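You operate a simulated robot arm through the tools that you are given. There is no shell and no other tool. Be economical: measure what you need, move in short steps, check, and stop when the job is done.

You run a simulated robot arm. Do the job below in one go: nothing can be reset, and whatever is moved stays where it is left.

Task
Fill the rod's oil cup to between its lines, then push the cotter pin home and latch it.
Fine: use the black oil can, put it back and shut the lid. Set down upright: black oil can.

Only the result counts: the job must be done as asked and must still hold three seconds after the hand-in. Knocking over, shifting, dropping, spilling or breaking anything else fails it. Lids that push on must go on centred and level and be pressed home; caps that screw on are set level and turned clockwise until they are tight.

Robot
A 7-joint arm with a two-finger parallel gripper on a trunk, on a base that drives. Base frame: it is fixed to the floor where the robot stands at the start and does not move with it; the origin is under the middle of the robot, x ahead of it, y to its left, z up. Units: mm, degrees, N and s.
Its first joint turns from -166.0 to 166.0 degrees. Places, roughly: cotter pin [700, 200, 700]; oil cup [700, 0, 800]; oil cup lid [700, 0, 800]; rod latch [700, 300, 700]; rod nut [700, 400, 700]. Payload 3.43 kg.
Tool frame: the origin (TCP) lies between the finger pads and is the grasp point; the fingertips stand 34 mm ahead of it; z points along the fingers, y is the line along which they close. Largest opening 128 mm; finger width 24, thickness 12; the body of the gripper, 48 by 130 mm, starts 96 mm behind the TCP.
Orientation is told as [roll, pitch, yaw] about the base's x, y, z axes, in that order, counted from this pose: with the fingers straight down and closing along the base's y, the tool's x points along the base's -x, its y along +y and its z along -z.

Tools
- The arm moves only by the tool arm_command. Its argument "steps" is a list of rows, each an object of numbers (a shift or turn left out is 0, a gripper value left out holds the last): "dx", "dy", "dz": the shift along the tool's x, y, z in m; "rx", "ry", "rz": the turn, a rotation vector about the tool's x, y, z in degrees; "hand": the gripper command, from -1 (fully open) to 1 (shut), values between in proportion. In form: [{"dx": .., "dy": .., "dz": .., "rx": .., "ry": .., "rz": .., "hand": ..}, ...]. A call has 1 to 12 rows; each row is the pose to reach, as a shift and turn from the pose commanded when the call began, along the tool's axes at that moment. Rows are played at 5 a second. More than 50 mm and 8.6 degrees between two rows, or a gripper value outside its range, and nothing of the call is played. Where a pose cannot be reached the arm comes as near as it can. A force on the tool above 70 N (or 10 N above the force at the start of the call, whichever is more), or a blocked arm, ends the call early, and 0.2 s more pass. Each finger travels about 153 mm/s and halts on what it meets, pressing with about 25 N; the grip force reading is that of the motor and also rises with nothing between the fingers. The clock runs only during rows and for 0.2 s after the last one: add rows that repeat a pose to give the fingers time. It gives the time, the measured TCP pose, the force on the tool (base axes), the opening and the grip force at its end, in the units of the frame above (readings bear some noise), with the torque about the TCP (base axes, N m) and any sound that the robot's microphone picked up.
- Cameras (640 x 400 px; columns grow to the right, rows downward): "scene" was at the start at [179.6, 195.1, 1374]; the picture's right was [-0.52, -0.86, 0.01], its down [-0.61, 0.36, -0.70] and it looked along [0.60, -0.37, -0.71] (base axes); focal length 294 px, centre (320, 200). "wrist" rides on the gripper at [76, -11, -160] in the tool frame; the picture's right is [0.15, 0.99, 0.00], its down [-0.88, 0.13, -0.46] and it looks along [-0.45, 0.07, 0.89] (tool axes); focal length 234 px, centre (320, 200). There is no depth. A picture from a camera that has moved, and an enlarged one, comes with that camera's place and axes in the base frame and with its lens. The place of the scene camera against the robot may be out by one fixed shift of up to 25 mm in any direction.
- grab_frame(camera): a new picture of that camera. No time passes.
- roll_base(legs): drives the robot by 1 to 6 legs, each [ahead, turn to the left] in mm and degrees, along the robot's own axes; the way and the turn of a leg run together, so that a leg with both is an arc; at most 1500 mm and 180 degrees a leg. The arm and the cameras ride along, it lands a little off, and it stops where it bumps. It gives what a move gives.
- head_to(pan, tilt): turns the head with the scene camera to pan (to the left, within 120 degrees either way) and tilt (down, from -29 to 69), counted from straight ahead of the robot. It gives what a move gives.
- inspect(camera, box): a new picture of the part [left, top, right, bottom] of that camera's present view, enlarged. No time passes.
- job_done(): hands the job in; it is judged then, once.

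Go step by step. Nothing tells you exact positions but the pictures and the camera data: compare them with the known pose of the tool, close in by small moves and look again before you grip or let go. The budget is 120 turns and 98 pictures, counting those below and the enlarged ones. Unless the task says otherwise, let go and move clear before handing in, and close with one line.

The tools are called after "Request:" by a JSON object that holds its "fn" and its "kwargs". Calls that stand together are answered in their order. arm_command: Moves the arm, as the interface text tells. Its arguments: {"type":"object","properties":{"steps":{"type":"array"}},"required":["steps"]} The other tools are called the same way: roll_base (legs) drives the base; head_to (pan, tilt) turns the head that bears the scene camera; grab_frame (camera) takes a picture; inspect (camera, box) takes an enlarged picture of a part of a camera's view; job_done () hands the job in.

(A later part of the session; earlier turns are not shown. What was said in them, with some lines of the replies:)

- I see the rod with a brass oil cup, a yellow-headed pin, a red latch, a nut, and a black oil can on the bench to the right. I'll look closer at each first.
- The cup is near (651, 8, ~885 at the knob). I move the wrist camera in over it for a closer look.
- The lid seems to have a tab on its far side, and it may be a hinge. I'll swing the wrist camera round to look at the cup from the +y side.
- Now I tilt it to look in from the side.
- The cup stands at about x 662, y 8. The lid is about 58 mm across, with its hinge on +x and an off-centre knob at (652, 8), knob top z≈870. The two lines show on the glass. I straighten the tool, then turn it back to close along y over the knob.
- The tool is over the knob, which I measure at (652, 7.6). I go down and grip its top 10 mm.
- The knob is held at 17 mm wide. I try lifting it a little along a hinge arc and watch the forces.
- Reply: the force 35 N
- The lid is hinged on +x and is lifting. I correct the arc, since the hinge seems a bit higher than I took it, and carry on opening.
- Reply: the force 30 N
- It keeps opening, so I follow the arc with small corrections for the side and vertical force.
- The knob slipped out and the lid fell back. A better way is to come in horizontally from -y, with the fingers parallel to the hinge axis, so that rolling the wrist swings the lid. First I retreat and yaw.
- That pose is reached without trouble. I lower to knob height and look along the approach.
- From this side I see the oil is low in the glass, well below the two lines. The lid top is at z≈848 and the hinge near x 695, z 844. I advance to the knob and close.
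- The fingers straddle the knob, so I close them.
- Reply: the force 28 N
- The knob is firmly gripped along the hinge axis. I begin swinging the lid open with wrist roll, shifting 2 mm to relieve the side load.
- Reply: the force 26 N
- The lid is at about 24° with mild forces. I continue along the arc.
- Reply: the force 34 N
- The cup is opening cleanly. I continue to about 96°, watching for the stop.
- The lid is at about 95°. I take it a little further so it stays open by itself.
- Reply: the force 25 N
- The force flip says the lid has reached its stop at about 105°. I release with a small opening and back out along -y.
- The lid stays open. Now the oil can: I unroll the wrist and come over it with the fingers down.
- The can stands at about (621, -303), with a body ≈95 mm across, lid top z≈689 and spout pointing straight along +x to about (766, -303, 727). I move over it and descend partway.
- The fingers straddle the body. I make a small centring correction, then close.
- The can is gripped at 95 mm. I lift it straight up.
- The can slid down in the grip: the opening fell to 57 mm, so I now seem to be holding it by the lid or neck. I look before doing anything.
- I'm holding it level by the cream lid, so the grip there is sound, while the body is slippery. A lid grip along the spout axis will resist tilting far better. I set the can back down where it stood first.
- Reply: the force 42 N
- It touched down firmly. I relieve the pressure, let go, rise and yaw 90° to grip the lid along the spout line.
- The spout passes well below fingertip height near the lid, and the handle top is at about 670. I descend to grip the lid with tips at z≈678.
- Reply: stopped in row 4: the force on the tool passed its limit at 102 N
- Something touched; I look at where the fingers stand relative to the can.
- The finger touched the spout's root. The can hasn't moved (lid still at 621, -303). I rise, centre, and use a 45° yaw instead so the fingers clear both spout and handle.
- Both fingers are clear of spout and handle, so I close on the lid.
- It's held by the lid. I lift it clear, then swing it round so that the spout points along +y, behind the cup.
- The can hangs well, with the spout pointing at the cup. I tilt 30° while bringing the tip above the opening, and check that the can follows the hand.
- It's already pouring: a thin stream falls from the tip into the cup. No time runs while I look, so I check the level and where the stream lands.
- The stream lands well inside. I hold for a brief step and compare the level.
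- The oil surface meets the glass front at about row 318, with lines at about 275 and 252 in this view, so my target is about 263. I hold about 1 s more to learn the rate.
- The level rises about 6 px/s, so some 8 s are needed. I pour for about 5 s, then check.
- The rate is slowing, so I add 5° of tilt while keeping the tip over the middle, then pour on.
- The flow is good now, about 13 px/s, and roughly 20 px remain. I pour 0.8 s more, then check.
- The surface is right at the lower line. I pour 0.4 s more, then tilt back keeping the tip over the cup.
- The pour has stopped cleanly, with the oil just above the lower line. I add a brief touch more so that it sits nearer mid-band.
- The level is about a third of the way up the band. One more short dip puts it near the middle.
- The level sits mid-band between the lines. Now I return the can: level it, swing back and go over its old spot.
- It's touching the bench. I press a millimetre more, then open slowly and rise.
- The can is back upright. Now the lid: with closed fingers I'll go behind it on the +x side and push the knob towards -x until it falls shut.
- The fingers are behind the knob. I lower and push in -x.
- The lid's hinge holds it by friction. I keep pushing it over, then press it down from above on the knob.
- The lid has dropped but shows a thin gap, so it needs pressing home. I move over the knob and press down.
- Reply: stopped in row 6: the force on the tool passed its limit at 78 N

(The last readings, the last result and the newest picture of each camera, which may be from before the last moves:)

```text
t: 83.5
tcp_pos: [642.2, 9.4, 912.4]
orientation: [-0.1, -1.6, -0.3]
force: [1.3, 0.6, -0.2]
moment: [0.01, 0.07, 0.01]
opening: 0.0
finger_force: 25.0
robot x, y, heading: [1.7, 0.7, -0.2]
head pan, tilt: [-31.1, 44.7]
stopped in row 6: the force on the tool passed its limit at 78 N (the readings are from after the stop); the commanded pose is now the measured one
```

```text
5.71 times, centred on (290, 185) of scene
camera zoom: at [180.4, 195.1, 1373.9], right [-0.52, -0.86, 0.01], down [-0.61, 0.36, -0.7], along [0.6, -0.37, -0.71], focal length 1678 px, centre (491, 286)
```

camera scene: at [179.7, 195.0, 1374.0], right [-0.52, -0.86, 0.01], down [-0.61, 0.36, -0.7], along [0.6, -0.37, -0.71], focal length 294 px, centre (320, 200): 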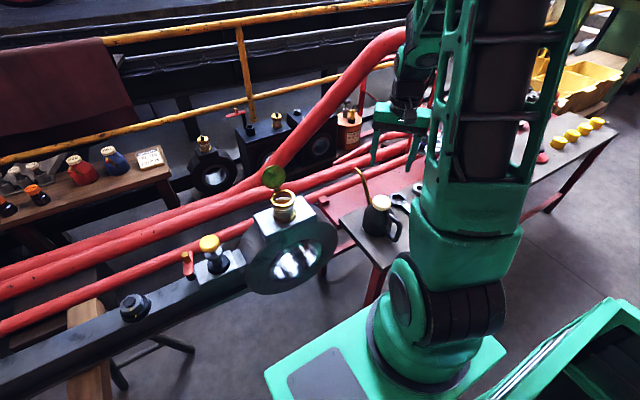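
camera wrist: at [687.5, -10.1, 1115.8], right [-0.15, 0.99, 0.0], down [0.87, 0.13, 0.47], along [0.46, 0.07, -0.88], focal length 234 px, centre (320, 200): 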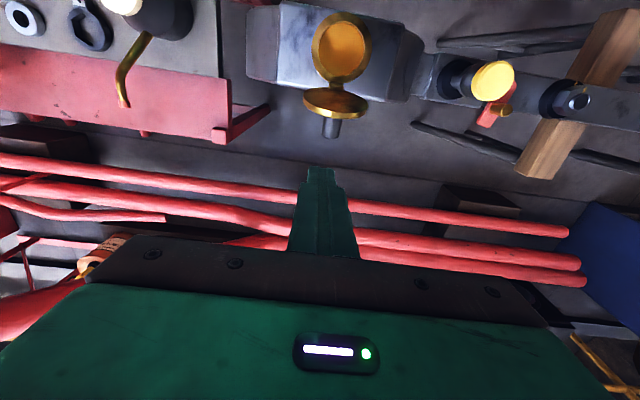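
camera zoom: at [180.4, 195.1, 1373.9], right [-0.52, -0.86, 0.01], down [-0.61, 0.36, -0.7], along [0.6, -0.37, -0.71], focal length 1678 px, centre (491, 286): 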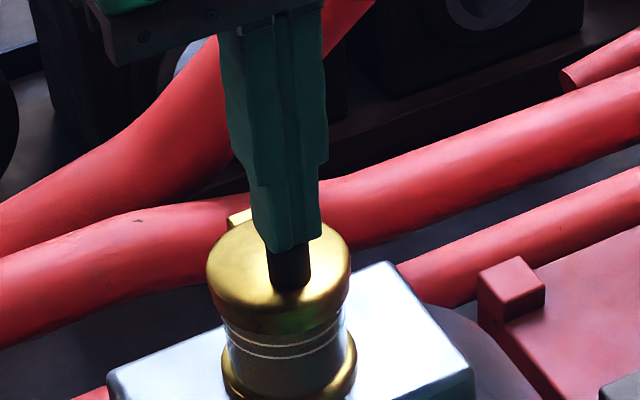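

The gap is closed. I rise, and move over towards the pin and latch for a look.

Request:
{"fn": "arm_command", "kwargs": {"steps": [{"dz": -0.03}, {"dx": 0.005, "dy": 0.03, "dz": -0.06}, {"dx": 0.01, "dy": 0.07, "dz": -0.06}, {"dx": 0.02, "dy": 0.11, "dz": -0.06}, {"dx": 0.03, "dy": 0.15, "dz": -0.06}, {"dx": 0.03, "dy": 0.195, "dz": -0.06}, {"dx": 0.03, "dy": 0.195, "dz": -0.06}]}}

Request:
{"fn": "inspect", "kwargs": {"camera": "wrist", "box": [200, 80, 440, 230]}}

Request:
{"fn": "inspect", "kwargs": {"camera": "scene", "box": [170, 180, 330, 300]}}

```text
t: 85.1
tcp_pos: [607.4, 209.0, 971.6]
orientation: [-0.1, -1.7, -0.2]
force: [0.7, 0.6, -0.4]
moment: [-0.02, 0.0, 0.02]
opening: 0.2
finger_force: 24.5
robot x, y, heading: [-2.0, 2.7, -0.2]
head pan, tilt: [-31.1, 44.7]
```

```text
2.67 times, centred on (320, 155) of wrist
camera zoom: at [526.8, 197.8, 1129.4], right [-0.14, 0.99, -0.01], down [0.87, 0.13, 0.48], along [0.48, 0.06, -0.88], focal length 624 px, centre (320, 320)
```

zoom: 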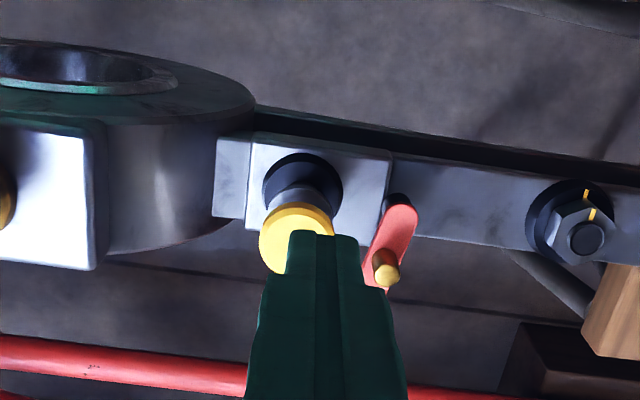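

```text
3.33 times, centred on (250, 240) of scene
camera zoom: at [179.5, 195.1, 1374.0], right [-0.52, -0.86, 0.01], down [-0.61, 0.36, -0.7], along [0.6, -0.37, -0.71], focal length 979 px, centre (553, 67)
```

zoom: 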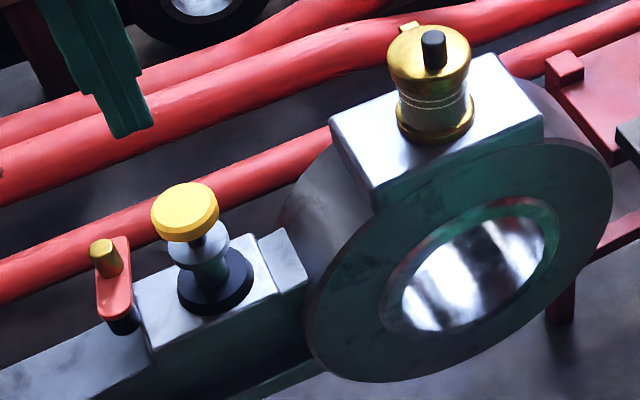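

The lid is shut. The pin head (yellow) is at about (661, 201, 789). The latch pivots near (658, 267), with its brass knob at about (692, 264, 742). I move over the pin with closed fingers, level the tool and approach.

Request:
{"fn": "arm_command", "kwargs": {"steps": [{"dx": -0.02, "dy": -0.003, "dz": 0.02, "ry": 0.8}, {"dx": -0.04, "dy": -0.006, "dz": 0.04, "ry": 1.6}, {"dx": -0.054, "dy": -0.008, "dz": 0.07, "ry": 1.7}, {"dx": -0.054, "dy": -0.008, "dz": 0.1, "ry": 1.7}, {"dx": -0.054, "dy": -0.008, "dz": 0.13, "ry": 1.7}, {"dx": -0.054, "dy": -0.008, "dz": 0.13, "ry": 1.7}]}}

Request:
{"fn": "inspect", "kwargs": {"camera": "wrist", "box": [200, 80, 440, 230]}}

Request:
{"fn": "inspect", "kwargs": {"camera": "scene", "box": [170, 200, 270, 270]}}

```text
t: 86.5
tcp_pos: [669.2, 200.5, 845.1]
orientation: [-0.1, 0.0, -0.2]
force: [-0.8, -0.3, 0.7]
moment: [0.01, 0.0, 0.01]
opening: 0.1
finger_force: 25.3
robot x, y, heading: [-3.0, 3.8, 0.0]
head pan, tilt: [-31.1, 44.7]
```

```text
2.67 times, centred on (320, 155) of wrist
camera zoom: at [593.6, 187.9, 1004.3], right [-0.14, 0.99, 0.0], down [0.88, 0.13, 0.46], along [0.45, 0.06, -0.89], focal length 624 px, centre (320, 320)
```

zoom: 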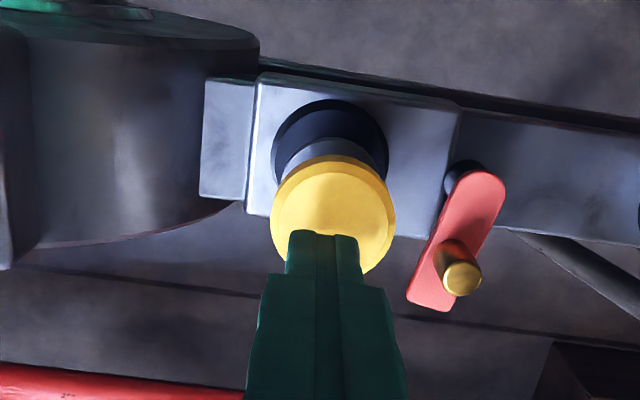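

```text
5.71 times, centred on (220, 235) of scene
camera zoom: at [179.5, 195.1, 1374.0], right [-0.52, -0.86, 0.01], down [-0.61, 0.36, -0.7], along [0.6, -0.37, -0.71], focal length 1678 px, centre (891, 0)
```

zoom: 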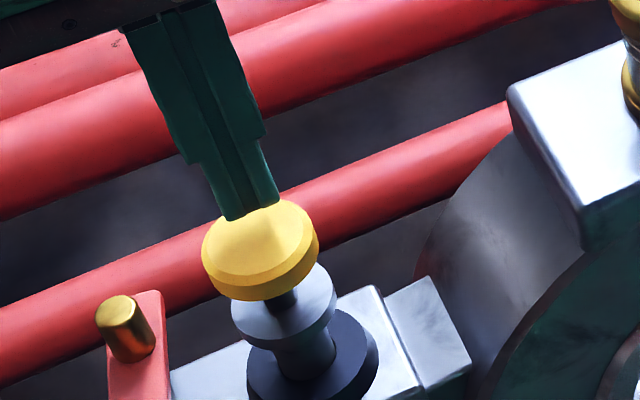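

The pin head is centred at (659, 202). I shift 10 mm, come into contact and push down until it seats.

Request:
{"fn": "arm_command", "kwargs": {"steps": [{"dx": 0.0095, "dy": 0.002}, {"dx": 0.0095, "dy": 0.002, "dz": 0.012}, {"dx": 0.0095, "dy": 0.002, "dz": 0.018}, {"dx": 0.0095, "dy": 0.002, "dz": 0.022}, {"dx": 0.0095, "dy": 0.002, "dz": 0.026}, {"dx": 0.0095, "dy": 0.002, "dz": 0.03}, {"dx": 0.0095, "dy": 0.002, "dz": 0.034}, {"dx": 0.0095, "dy": 0.002, "dz": 0.038}, {"dx": 0.0095, "dy": 0.002, "dz": 0.042}, {"dx": 0.0095, "dy": 0.002, "dz": 0.046}]}}

Request:
{"fn": "inspect", "kwargs": {"camera": "scene", "box": [170, 200, 270, 270]}}

```text
t: 88.7
tcp_pos: [660.6, 199.4, 797.7]
orientation: [0.0, -0.1, -0.1]
force: [-0.1, 0.6, 0.9]
moment: [0.01, -0.01, -0.02]
opening: 0.0
finger_force: 25.3
robot x, y, heading: [0.1, 3.0, -0.1]
head pan, tilt: [-31.1, 44.7]
```

```text
5.71 times, centred on (220, 235) of scene
camera zoom: at [179.6, 195.1, 1374.0], right [-0.52, -0.86, 0.01], down [-0.61, 0.36, -0.7], along [0.6, -0.37, -0.71], focal length 1678 px, centre (891, 0)
```

zoom: 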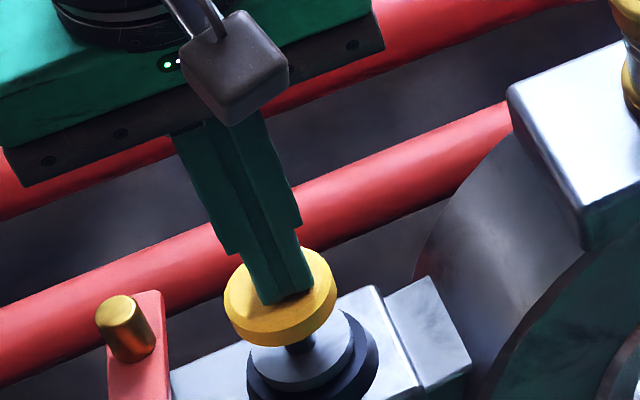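

The pin slides in easily. I continue down until it seats.

Request:
{"fn": "arm_command", "kwargs": {"steps": [{"dz": 0.004}, {"dz": 0.008}, {"dz": 0.012}, {"dz": 0.016}, {"dz": 0.02}, {"dz": 0.024}, {"dz": 0.028}, {"dz": 0.032}]}}

Request:
{"fn": "inspect", "kwargs": {"camera": "scene", "box": [170, 200, 270, 270]}}

```text
t: 89.4
tcp_pos: [652.4, 200.5, 801.8]
orientation: [0.0, -1.0, -0.2]
force: [1.1, 0.0, -0.1]
moment: [0.01, 0.09, 0.0]
opening: 0.0
finger_force: 24.9
robot x, y, heading: [-1.4, 6.7, 0.3]
head pan, tilt: [-31.1, 44.7]
stopped in row 3: the force on the tool passed its limit at 81 N (the readings are from after the stop); the commanded pose is now the measured one
```

```text
5.71 times, centred on (220, 235) of scene
camera zoom: at [180.2, 195.1, 1373.9], right [-0.52, -0.86, 0.01], down [-0.61, 0.36, -0.7], along [0.6, -0.37, -0.71], focal length 1678 px, centre (891, 0)
```

zoom: 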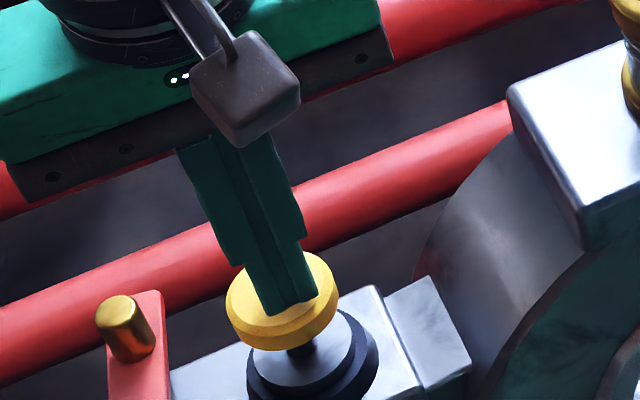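

It stopped firmly at 81 N, so the pin is home with its flange on the bush. Next I rise and look at the latch from above.

Request:
{"fn": "arm_command", "kwargs": {"steps": [{"dz": -0.03, "ry": 0.9}, {"dx": 0.01, "dy": 0.025, "dz": -0.055, "ry": 0.9}, {"dx": 0.02, "dy": 0.05, "dz": -0.075, "ry": 0.9}, {"dx": 0.02, "dy": 0.055, "dz": -0.075, "ry": 0.9}]}}

Request:
{"fn": "inspect", "kwargs": {"camera": "wrist", "box": [180, 60, 420, 210]}}

Request:
{"fn": "inspect", "kwargs": {"camera": "scene", "box": [170, 210, 250, 270]}}

```text
t: 90.4
tcp_pos: [632.6, 254.6, 876.7]
orientation: [0.0, -0.2, -0.1]
force: [-0.4, -0.3, 0.1]
moment: [-0.02, 0.0, 0.01]
opening: 0.0
finger_force: 25.1
robot x, y, heading: [-0.2, 0.2, 0.2]
head pan, tilt: [-31.1, 44.7]
```

```text
2.67 times, centred on (300, 135) of wrist
camera zoom: at [557.1, 243.0, 1036.9], right [-0.14, 0.99, 0.0], down [0.88, 0.13, 0.46], along [0.45, 0.07, -0.89], focal length 624 px, centre (373, 373)
```

zoom: 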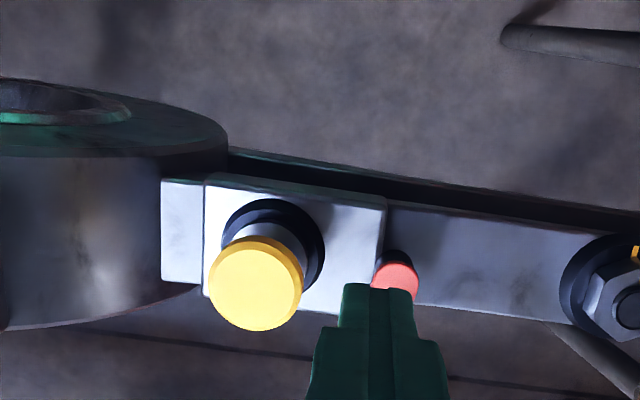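

```text
6.67 times, centred on (210, 240) of scene
camera zoom: at [179.6, 195.0, 1374.0], right [-0.52, -0.86, 0.01], down [-0.61, 0.36, -0.7], along [0.6, -0.37, -0.71], focal length 1957 px, centre (1053, -67)
```

zoom: 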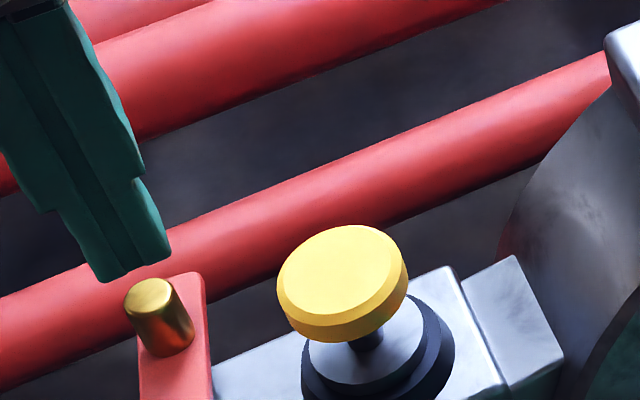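

The pin stays down, with its head top at 762. The latch arm pivots at about (657, 268), its knob is at about (692, 265, 746), and the arm should swing to -y under the pin head. I place the closed fingers on the +y side of the knob.

Request:
{"fn": "arm_command", "kwargs": {"steps": [{"dx": -0.025, "dy": 0.022}, {"dx": -0.05, "dy": 0.043}, {"dx": -0.05, "dy": 0.043, "dz": 0.04}, {"dx": -0.05, "dy": 0.043, "dz": 0.08}, {"dx": -0.05, "dy": 0.043, "dz": 0.1}, {"dx": -0.05, "dy": 0.043, "dz": 0.11}, {"dx": -0.05, "dy": 0.043, "dz": 0.11}]}}

Request:
{"fn": "inspect", "kwargs": {"camera": "scene", "box": [160, 200, 260, 280]}}

Request:
{"fn": "inspect", "kwargs": {"camera": "wrist", "box": [200, 80, 400, 220]}}

```text
t: 92.0
tcp_pos: [681.5, 296.5, 763.8]
orientation: [0.0, -0.1, -0.1]
force: [0.3, -0.3, -0.3]
moment: [-0.03, 0.02, 0.0]
opening: 0.0
finger_force: 24.9
robot x, y, heading: [3.7, 2.6, 0.1]
head pan, tilt: [-31.1, 44.7]
```

```text
5.00 times, centred on (210, 240) of scene
camera zoom: at [179.6, 195.1, 1374.0], right [-0.52, -0.86, 0.01], down [-0.61, 0.36, -0.7], along [0.6, -0.37, -0.71], focal length 1468 px, centre (870, 0)
```

zoom: 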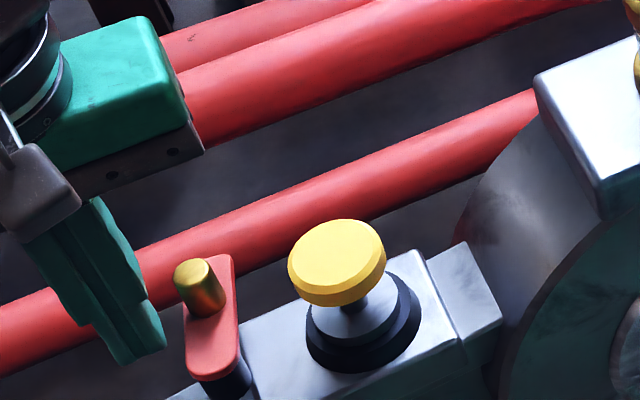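

```text
2.86 times, centred on (300, 150) of wrist
camera zoom: at [604.6, 285.6, 923.9], right [-0.14, 0.99, 0.0], down [0.88, 0.13, 0.46], along [0.45, 0.07, -0.89], focal length 669 px, centre (377, 343)
```

zoom: 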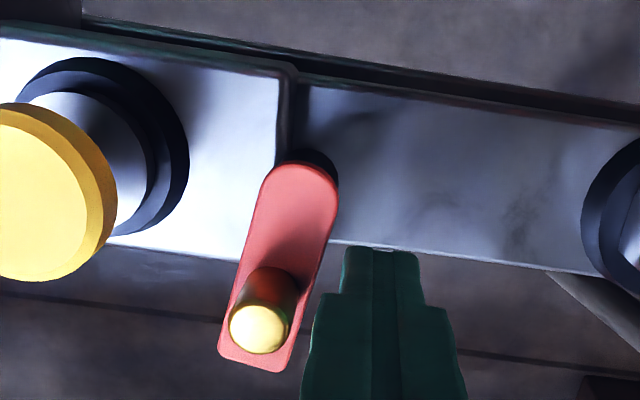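

The view is clear. I sweep the knob along its arc in two stages.

Request:
{"fn": "arm_command", "kwargs": {"steps": [{"dx": -0.0085, "dy": -0.0095}, {"dx": -0.0115, "dy": -0.0175}, {"dx": -0.0125, "dy": -0.0275}, {"dx": -0.0115, "dy": -0.0375}, {"dx": -0.0075, "dy": -0.0465}, {"dx": -0.0075, "dy": -0.0465}]}}

Request:
{"fn": "inspect", "kwargs": {"camera": "scene", "box": [160, 200, 260, 280]}}

Request:
{"fn": "inspect", "kwargs": {"camera": "wrist", "box": [200, 80, 400, 220]}}

```text
t: 93.4
tcp_pos: [689.8, 247.0, 765.8]
orientation: [-0.3, -0.2, -0.6]
force: [-0.5, 2.2, -0.7]
moment: [-0.19, -0.11, 0.0]
opening: 0.2
finger_force: 25.0
robot x, y, heading: [-5.0, 5.7, 0.1]
head pan, tilt: [-31.1, 44.7]
```

```text
5.00 times, centred on (210, 240) of scene
camera zoom: at [179.5, 195.8, 1373.9], right [-0.52, -0.86, 0.01], down [-0.61, 0.36, -0.7], along [0.6, -0.37, -0.71], focal length 1468 px, centre (870, 0)
```

zoom: 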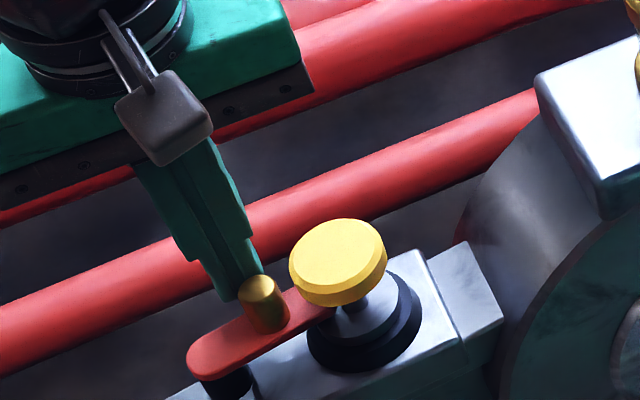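

```text
2.86 times, centred on (300, 150) of wrist
camera zoom: at [613.3, 236.9, 925.8], right [-0.14, 0.99, -0.01], down [0.88, 0.12, 0.46], along [0.45, 0.06, -0.89], focal length 669 px, centre (377, 343)
```

zoom: 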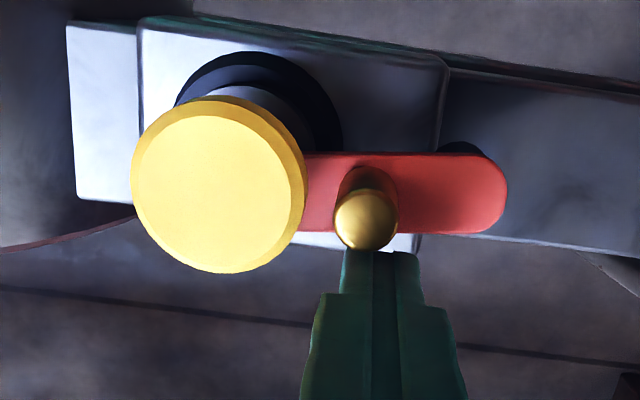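

The arm has slid under the pin head and is about 8° short. I push the knob the rest of the way in -x until it stops.

Request:
{"fn": "arm_command", "kwargs": {"steps": [{"dx": 0.004, "dy": -0.002}, {"dx": 0.008, "dy": -0.003}, {"dx": 0.012, "dy": -0.003}, {"dx": 0.015, "dy": -0.003}, {"dx": 0.015, "dy": -0.003}]}}

Request:
{"fn": "inspect", "kwargs": {"camera": "wrist", "box": [200, 80, 400, 220]}}

```text
t: 94.6
tcp_pos: [681.1, 248.0, 767.3]
orientation: [0.2, -0.9, -0.7]
force: [67.1, -2.0, -9.4]
moment: [0.07, -1.36, 0.25]
opening: 0.2
finger_force: 25.0
robot x, y, heading: [-1.1, 2.6, -0.0]
head pan, tilt: [-31.1, 44.7]
```

```text
2.86 times, centred on (300, 150) of wrist
camera zoom: at [602.7, 235.2, 925.6], right [-0.13, 0.99, 0.0], down [0.87, 0.12, 0.47], along [0.47, 0.06, -0.88], focal length 669 px, centre (377, 343)
```

zoom: 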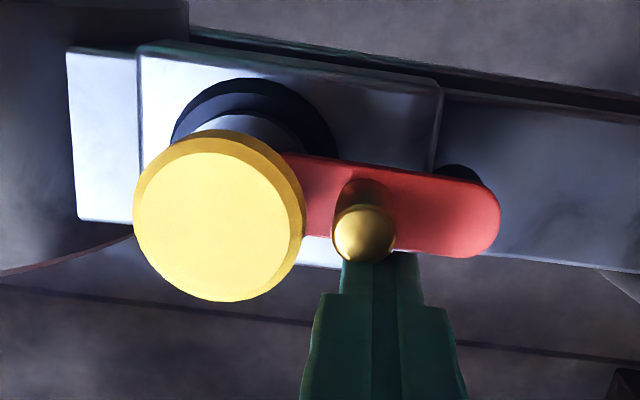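

It's pushed to a hard stop at 67 N, with the arm lined up on the pin. I back off, rise, and check everything.

Request:
{"fn": "arm_command", "kwargs": {"steps": [{"dx": -0.012}, {"dx": -0.025}, {"dx": -0.025, "dz": -0.04}, {"dx": -0.025, "dz": -0.085}, {"dx": -0.01, "dy": 0.02, "dz": -0.13}, {"dx": 0.01, "dy": 0.06, "dz": -0.16}, {"dx": 0.01, "dy": 0.1, "dz": -0.19}, {"dx": 0.01, "dy": 0.1, "dz": -0.19}]}}

Request:
{"fn": "inspect", "kwargs": {"camera": "scene", "box": [170, 170, 330, 290]}}

Request:
{"fn": "inspect", "kwargs": {"camera": "scene", "box": [265, 170, 315, 225]}}

Request:
{"fn": "grab_frame", "kwargs": {"camera": "scene"}}

```text
refused: row 5 steps farther than a row can; nothing moved
```

```text
3.33 times, centred on (250, 230) of scene
camera zoom: at [182.2, 195.1, 1373.7], right [-0.52, -0.86, 0.01], down [-0.61, 0.36, -0.7], along [0.6, -0.37, -0.71], focal length 979 px, centre (553, 100)
```

zoom: 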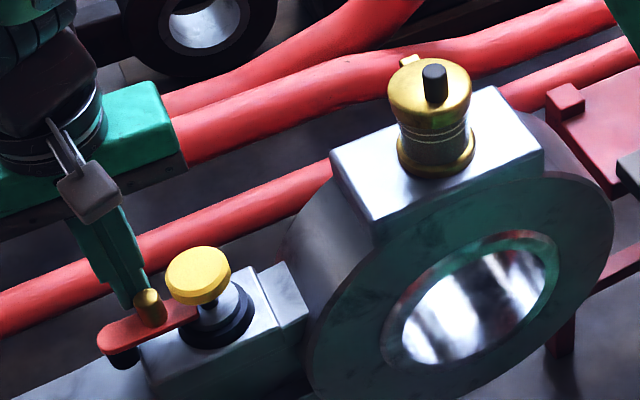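

```text
7.27 times, centred on (290, 198) of scene
camera zoom: at [182.2, 195.1, 1373.7], right [-0.52, -0.86, 0.01], down [-0.61, 0.36, -0.7], along [0.6, -0.37, -0.71], focal length 2135 px, centre (538, 218)
```

zoom: 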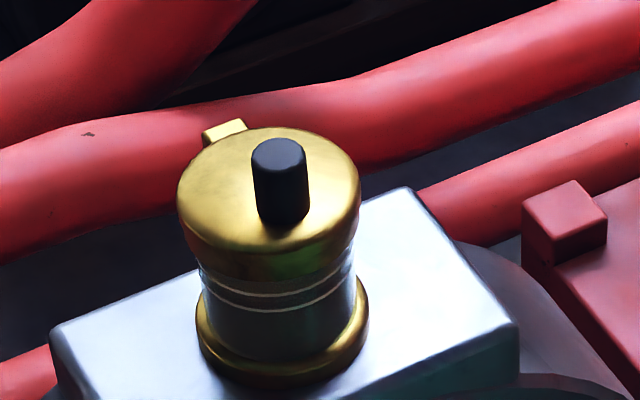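

```text
12 pictures are left
camera scene: at [182.2, 195.1, 1373.7], right [-0.52, -0.86, 0.01], down [-0.61, 0.36, -0.7], along [0.6, -0.37, -0.71], focal length 294 px, centre (320, 200)
```

scene: 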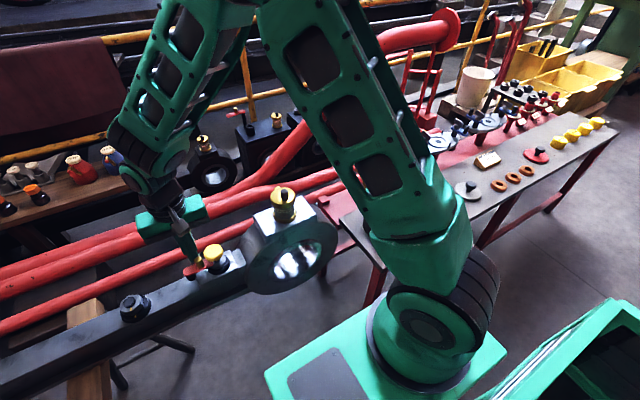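

The row step was too big, so I retreat with smaller ones.

Request:
{"fn": "arm_command", "kwargs": {"steps": [{"dx": -0.012}, {"dx": -0.025}, {"dx": -0.025, "dz": -0.04}, {"dx": -0.025, "dz": -0.08}, {"dx": -0.025, "dz": -0.12}, {"dx": -0.015, "dy": 0.0, "dz": -0.16}, {"dx": 0.0, "dy": -0.02, "dz": -0.19}, {"dx": 0.02, "dy": -0.05, "dz": -0.19}, {"dx": 0.033, "dy": -0.08, "dz": -0.19}, {"dx": 0.033, "dy": -0.1, "dz": -0.19}, {"dx": 0.033, "dy": -0.1, "dz": -0.19}]}}

Request:
{"fn": "arm_command", "kwargs": {"steps": [{"rz": 8.2}, {"rz": 16.4}, {"rz": 24.6}, {"rz": 32.8}, {"rz": 41}, {"rz": 49.2}, {"rz": 57.4}, {"rz": 65.6}, {"rz": 73.8}, {"rz": 82}, {"rz": 90}, {"rz": 90}]}}

Request:
{"fn": "arm_command", "kwargs": {"steps": [{"ry": -8.2}, {"ry": -16.4}, {"ry": -24.6}, {"ry": -32.8}, {"ry": -41}, {"ry": -47}, {"ry": -47}]}}

Request:
{"fn": "grab_frame", "kwargs": {"camera": "wrist"}}

```text
t: 97.0
tcp_pos: [637.0, 146.5, 956.1]
orientation: [0.0, 0.0, -0.2]
force: [-0.3, 0.1, 0.4]
moment: [0.0, 0.01, 0.02]
opening: 0.0
finger_force: 24.5
robot x, y, heading: [0.8, 4.3, 0.1]
head pan, tilt: [-31.1, 44.7]
```

```text
t: 99.6
tcp_pos: [639.5, 148.7, 956.2]
orientation: [0.0, 0.0, -90.2]
force: [0.1, -0.5, -0.9]
moment: [-0.01, 0.05, 0.0]
opening: 0.2
finger_force: 25.1
robot x, y, heading: [0.7, 3.0, 0.0]
head pan, tilt: [-31.1, 44.7]
```

```text
t: 101.2
tcp_pos: [639.1, 148.5, 957.0]
orientation: [0.1, -46.9, -90.3]
force: [-1.3, 0.2, -0.9]
moment: [-0.01, -0.02, -0.02]
opening: 0.0
finger_force: 24.9
robot x, y, heading: [-1.1, 3.9, 0.2]
head pan, tilt: [-31.1, 44.7]
```

```text
11 pictures are left
camera wrist: at [628.1, 316.1, 1010.0], right [0.99, 0.1, -0.1], down [0.13, -0.27, 0.96], along [0.06, -0.96, -0.28], focal length 234 px, centre (320, 200)
```

wrist: 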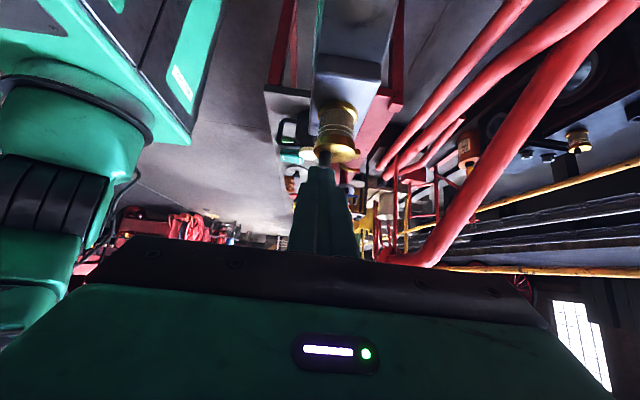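

Request:
{"fn": "inspect", "kwargs": {"camera": "wrist", "box": [312, 98, 362, 166]}}

```text
5.88 times, centred on (337, 132) of wrist
camera zoom: at [628.1, 316.1, 1010.0], right [0.99, 0.1, -0.1], down [0.13, -0.27, 0.96], along [0.06, -0.96, -0.28], focal length 1378 px, centre (220, 600)
```

zoom: 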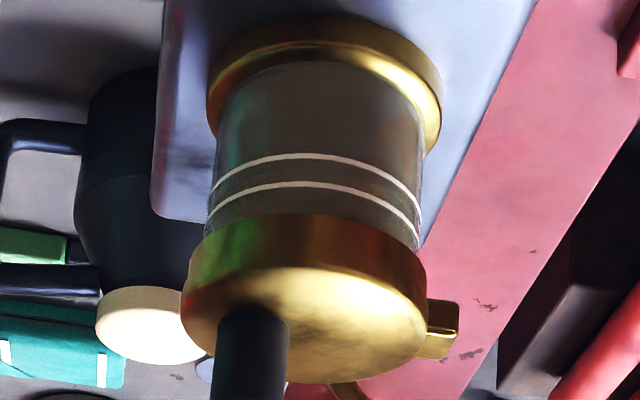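

I want a flatter view to confirm the oil level, so I lower the camera and open the fingers out of the way.

Request:
{"fn": "arm_command", "kwargs": {"steps": [{"dx": 0.03, "dz": -0.01, "hand": -1}, {"dx": 0.06, "dz": 0.01}, {"dx": 0.09, "dz": 0.035}, {"dx": 0.119, "dz": 0.056}, {"dx": 0.119, "dz": 0.056}]}}

Request:
{"fn": "inspect", "kwargs": {"camera": "wrist", "box": [260, 160, 410, 260]}}

```text
t: 102.4
tcp_pos: [638.9, 189.1, 830.8]
orientation: [0.2, -47.0, -90.4]
force: [0.0, 0.3, -0.2]
moment: [0.02, -0.03, 0.0]
opening: 127.9
finger_force: 0.0
robot x, y, heading: [-1.0, 4.3, -0.0]
head pan, tilt: [-31.1, 44.7]
```

```text
4.00 times, centred on (335, 210) of wrist
camera zoom: at [629.1, 356.7, 884.4], right [0.99, 0.1, -0.1], down [0.13, -0.27, 0.95], along [0.06, -0.96, -0.28], focal length 937 px, centre (260, 160)
```

zoom: 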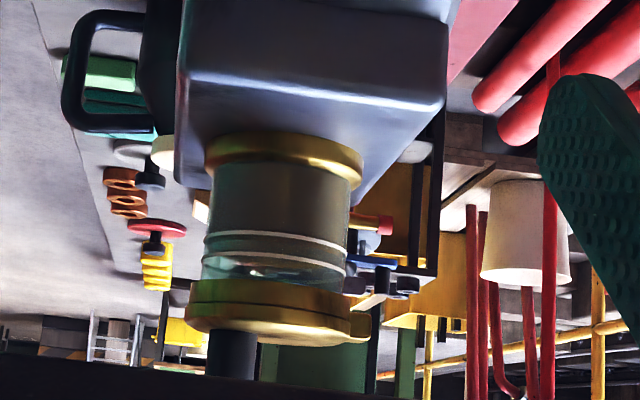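

Request:
{"fn": "inspect", "kwargs": {"camera": "wrist", "box": [306, 200, 354, 246]}}

```text
8.70 times, centred on (330, 223) of wrist
camera zoom: at [629.1, 356.7, 884.4], right [0.99, 0.1, -0.1], down [0.13, -0.27, 0.95], along [0.06, -0.96, -0.28], focal length 2036 px, centre (233, -0)
```

zoom: 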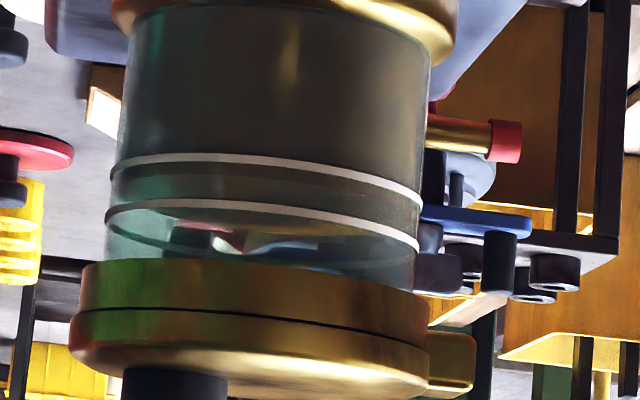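

Request:
{"fn": "inspect", "kwargs": {"camera": "wrist", "box": [312, 212, 342, 232]}}

```text
16.00 times, centred on (327, 222) of wrist
camera zoom: at [629.1, 356.7, 884.4], right [0.99, 0.1, -0.1], down [0.13, -0.27, 0.95], along [0.06, -0.96, -0.28], focal length 3747 px, centre (208, -152)
```

zoom: 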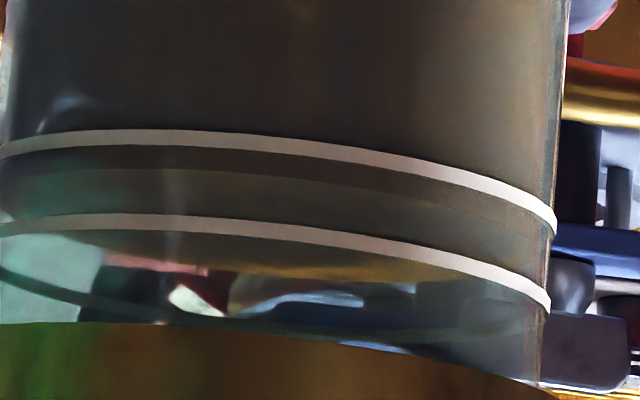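

The level is clear now: the oil front edge lies about a third of the way up between the two lines, the lid is closed, the can stands upright and the latch is over. I move the arm clear and take a last look.

Request:
{"fn": "arm_command", "kwargs": {"steps": [{"dz": -0.04}, {"dz": -0.08}, {"dz": -0.12}, {"dz": -0.16}, {"dz": -0.16}]}}

Request:
{"fn": "grab_frame", "kwargs": {"camera": "scene"}}

Request:
{"fn": "inspect", "kwargs": {"camera": "scene", "box": [170, 170, 330, 290]}}

```text
t: 103.6
tcp_pos: [639.9, 307.0, 939.6]
orientation: [0.0, -46.9, -90.2]
force: [-0.3, -0.3, -0.6]
moment: [-0.05, 0.02, -0.03]
opening: 127.7
finger_force: 0.1
robot x, y, heading: [-0.5, 5.1, 0.1]
head pan, tilt: [-31.1, 44.7]
```

```text
6 pictures are left
camera scene: at [179.6, 195.1, 1374.0], right [-0.52, -0.86, 0.01], down [-0.61, 0.36, -0.7], along [0.6, -0.37, -0.71], focal length 294 px, centre (320, 200)
```

scene: 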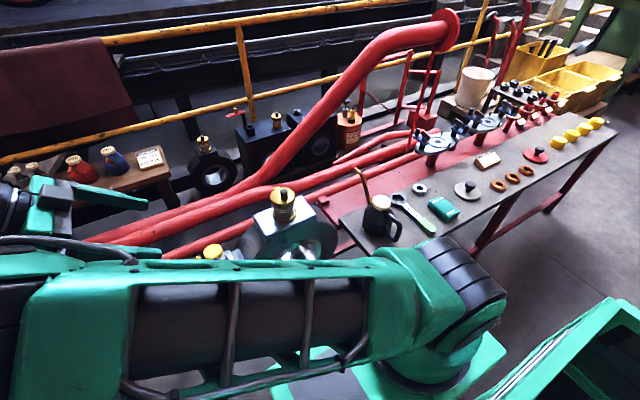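

```text
3.33 times, centred on (250, 230) of scene
camera zoom: at [179.6, 195.1, 1374.0], right [-0.52, -0.86, 0.01], down [-0.61, 0.36, -0.7], along [0.6, -0.37, -0.71], focal length 979 px, centre (553, 100)
```

zoom: 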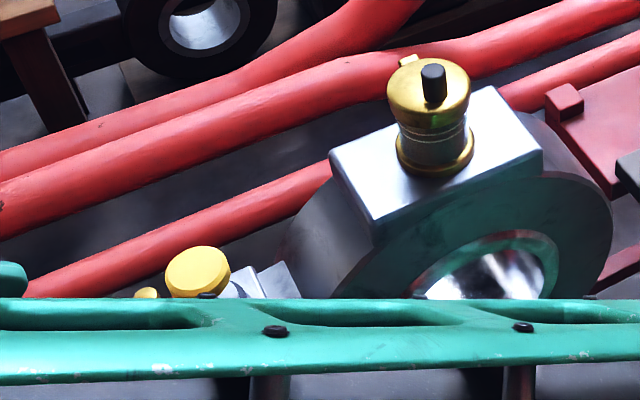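

The can stands upright in its place, the lid is shut, the pin is home and latched, and the arm is clear, so I hand in.

Request:
{"fn": "job_done", "kwargs": {}}

```text
The job is handed in.
```

The job is handed in: the oil cup is filled to about a third of the way up between its lines and its lid is pressed shut, the cotter pin is home and latched, and the black oil can is back upright on the bench.
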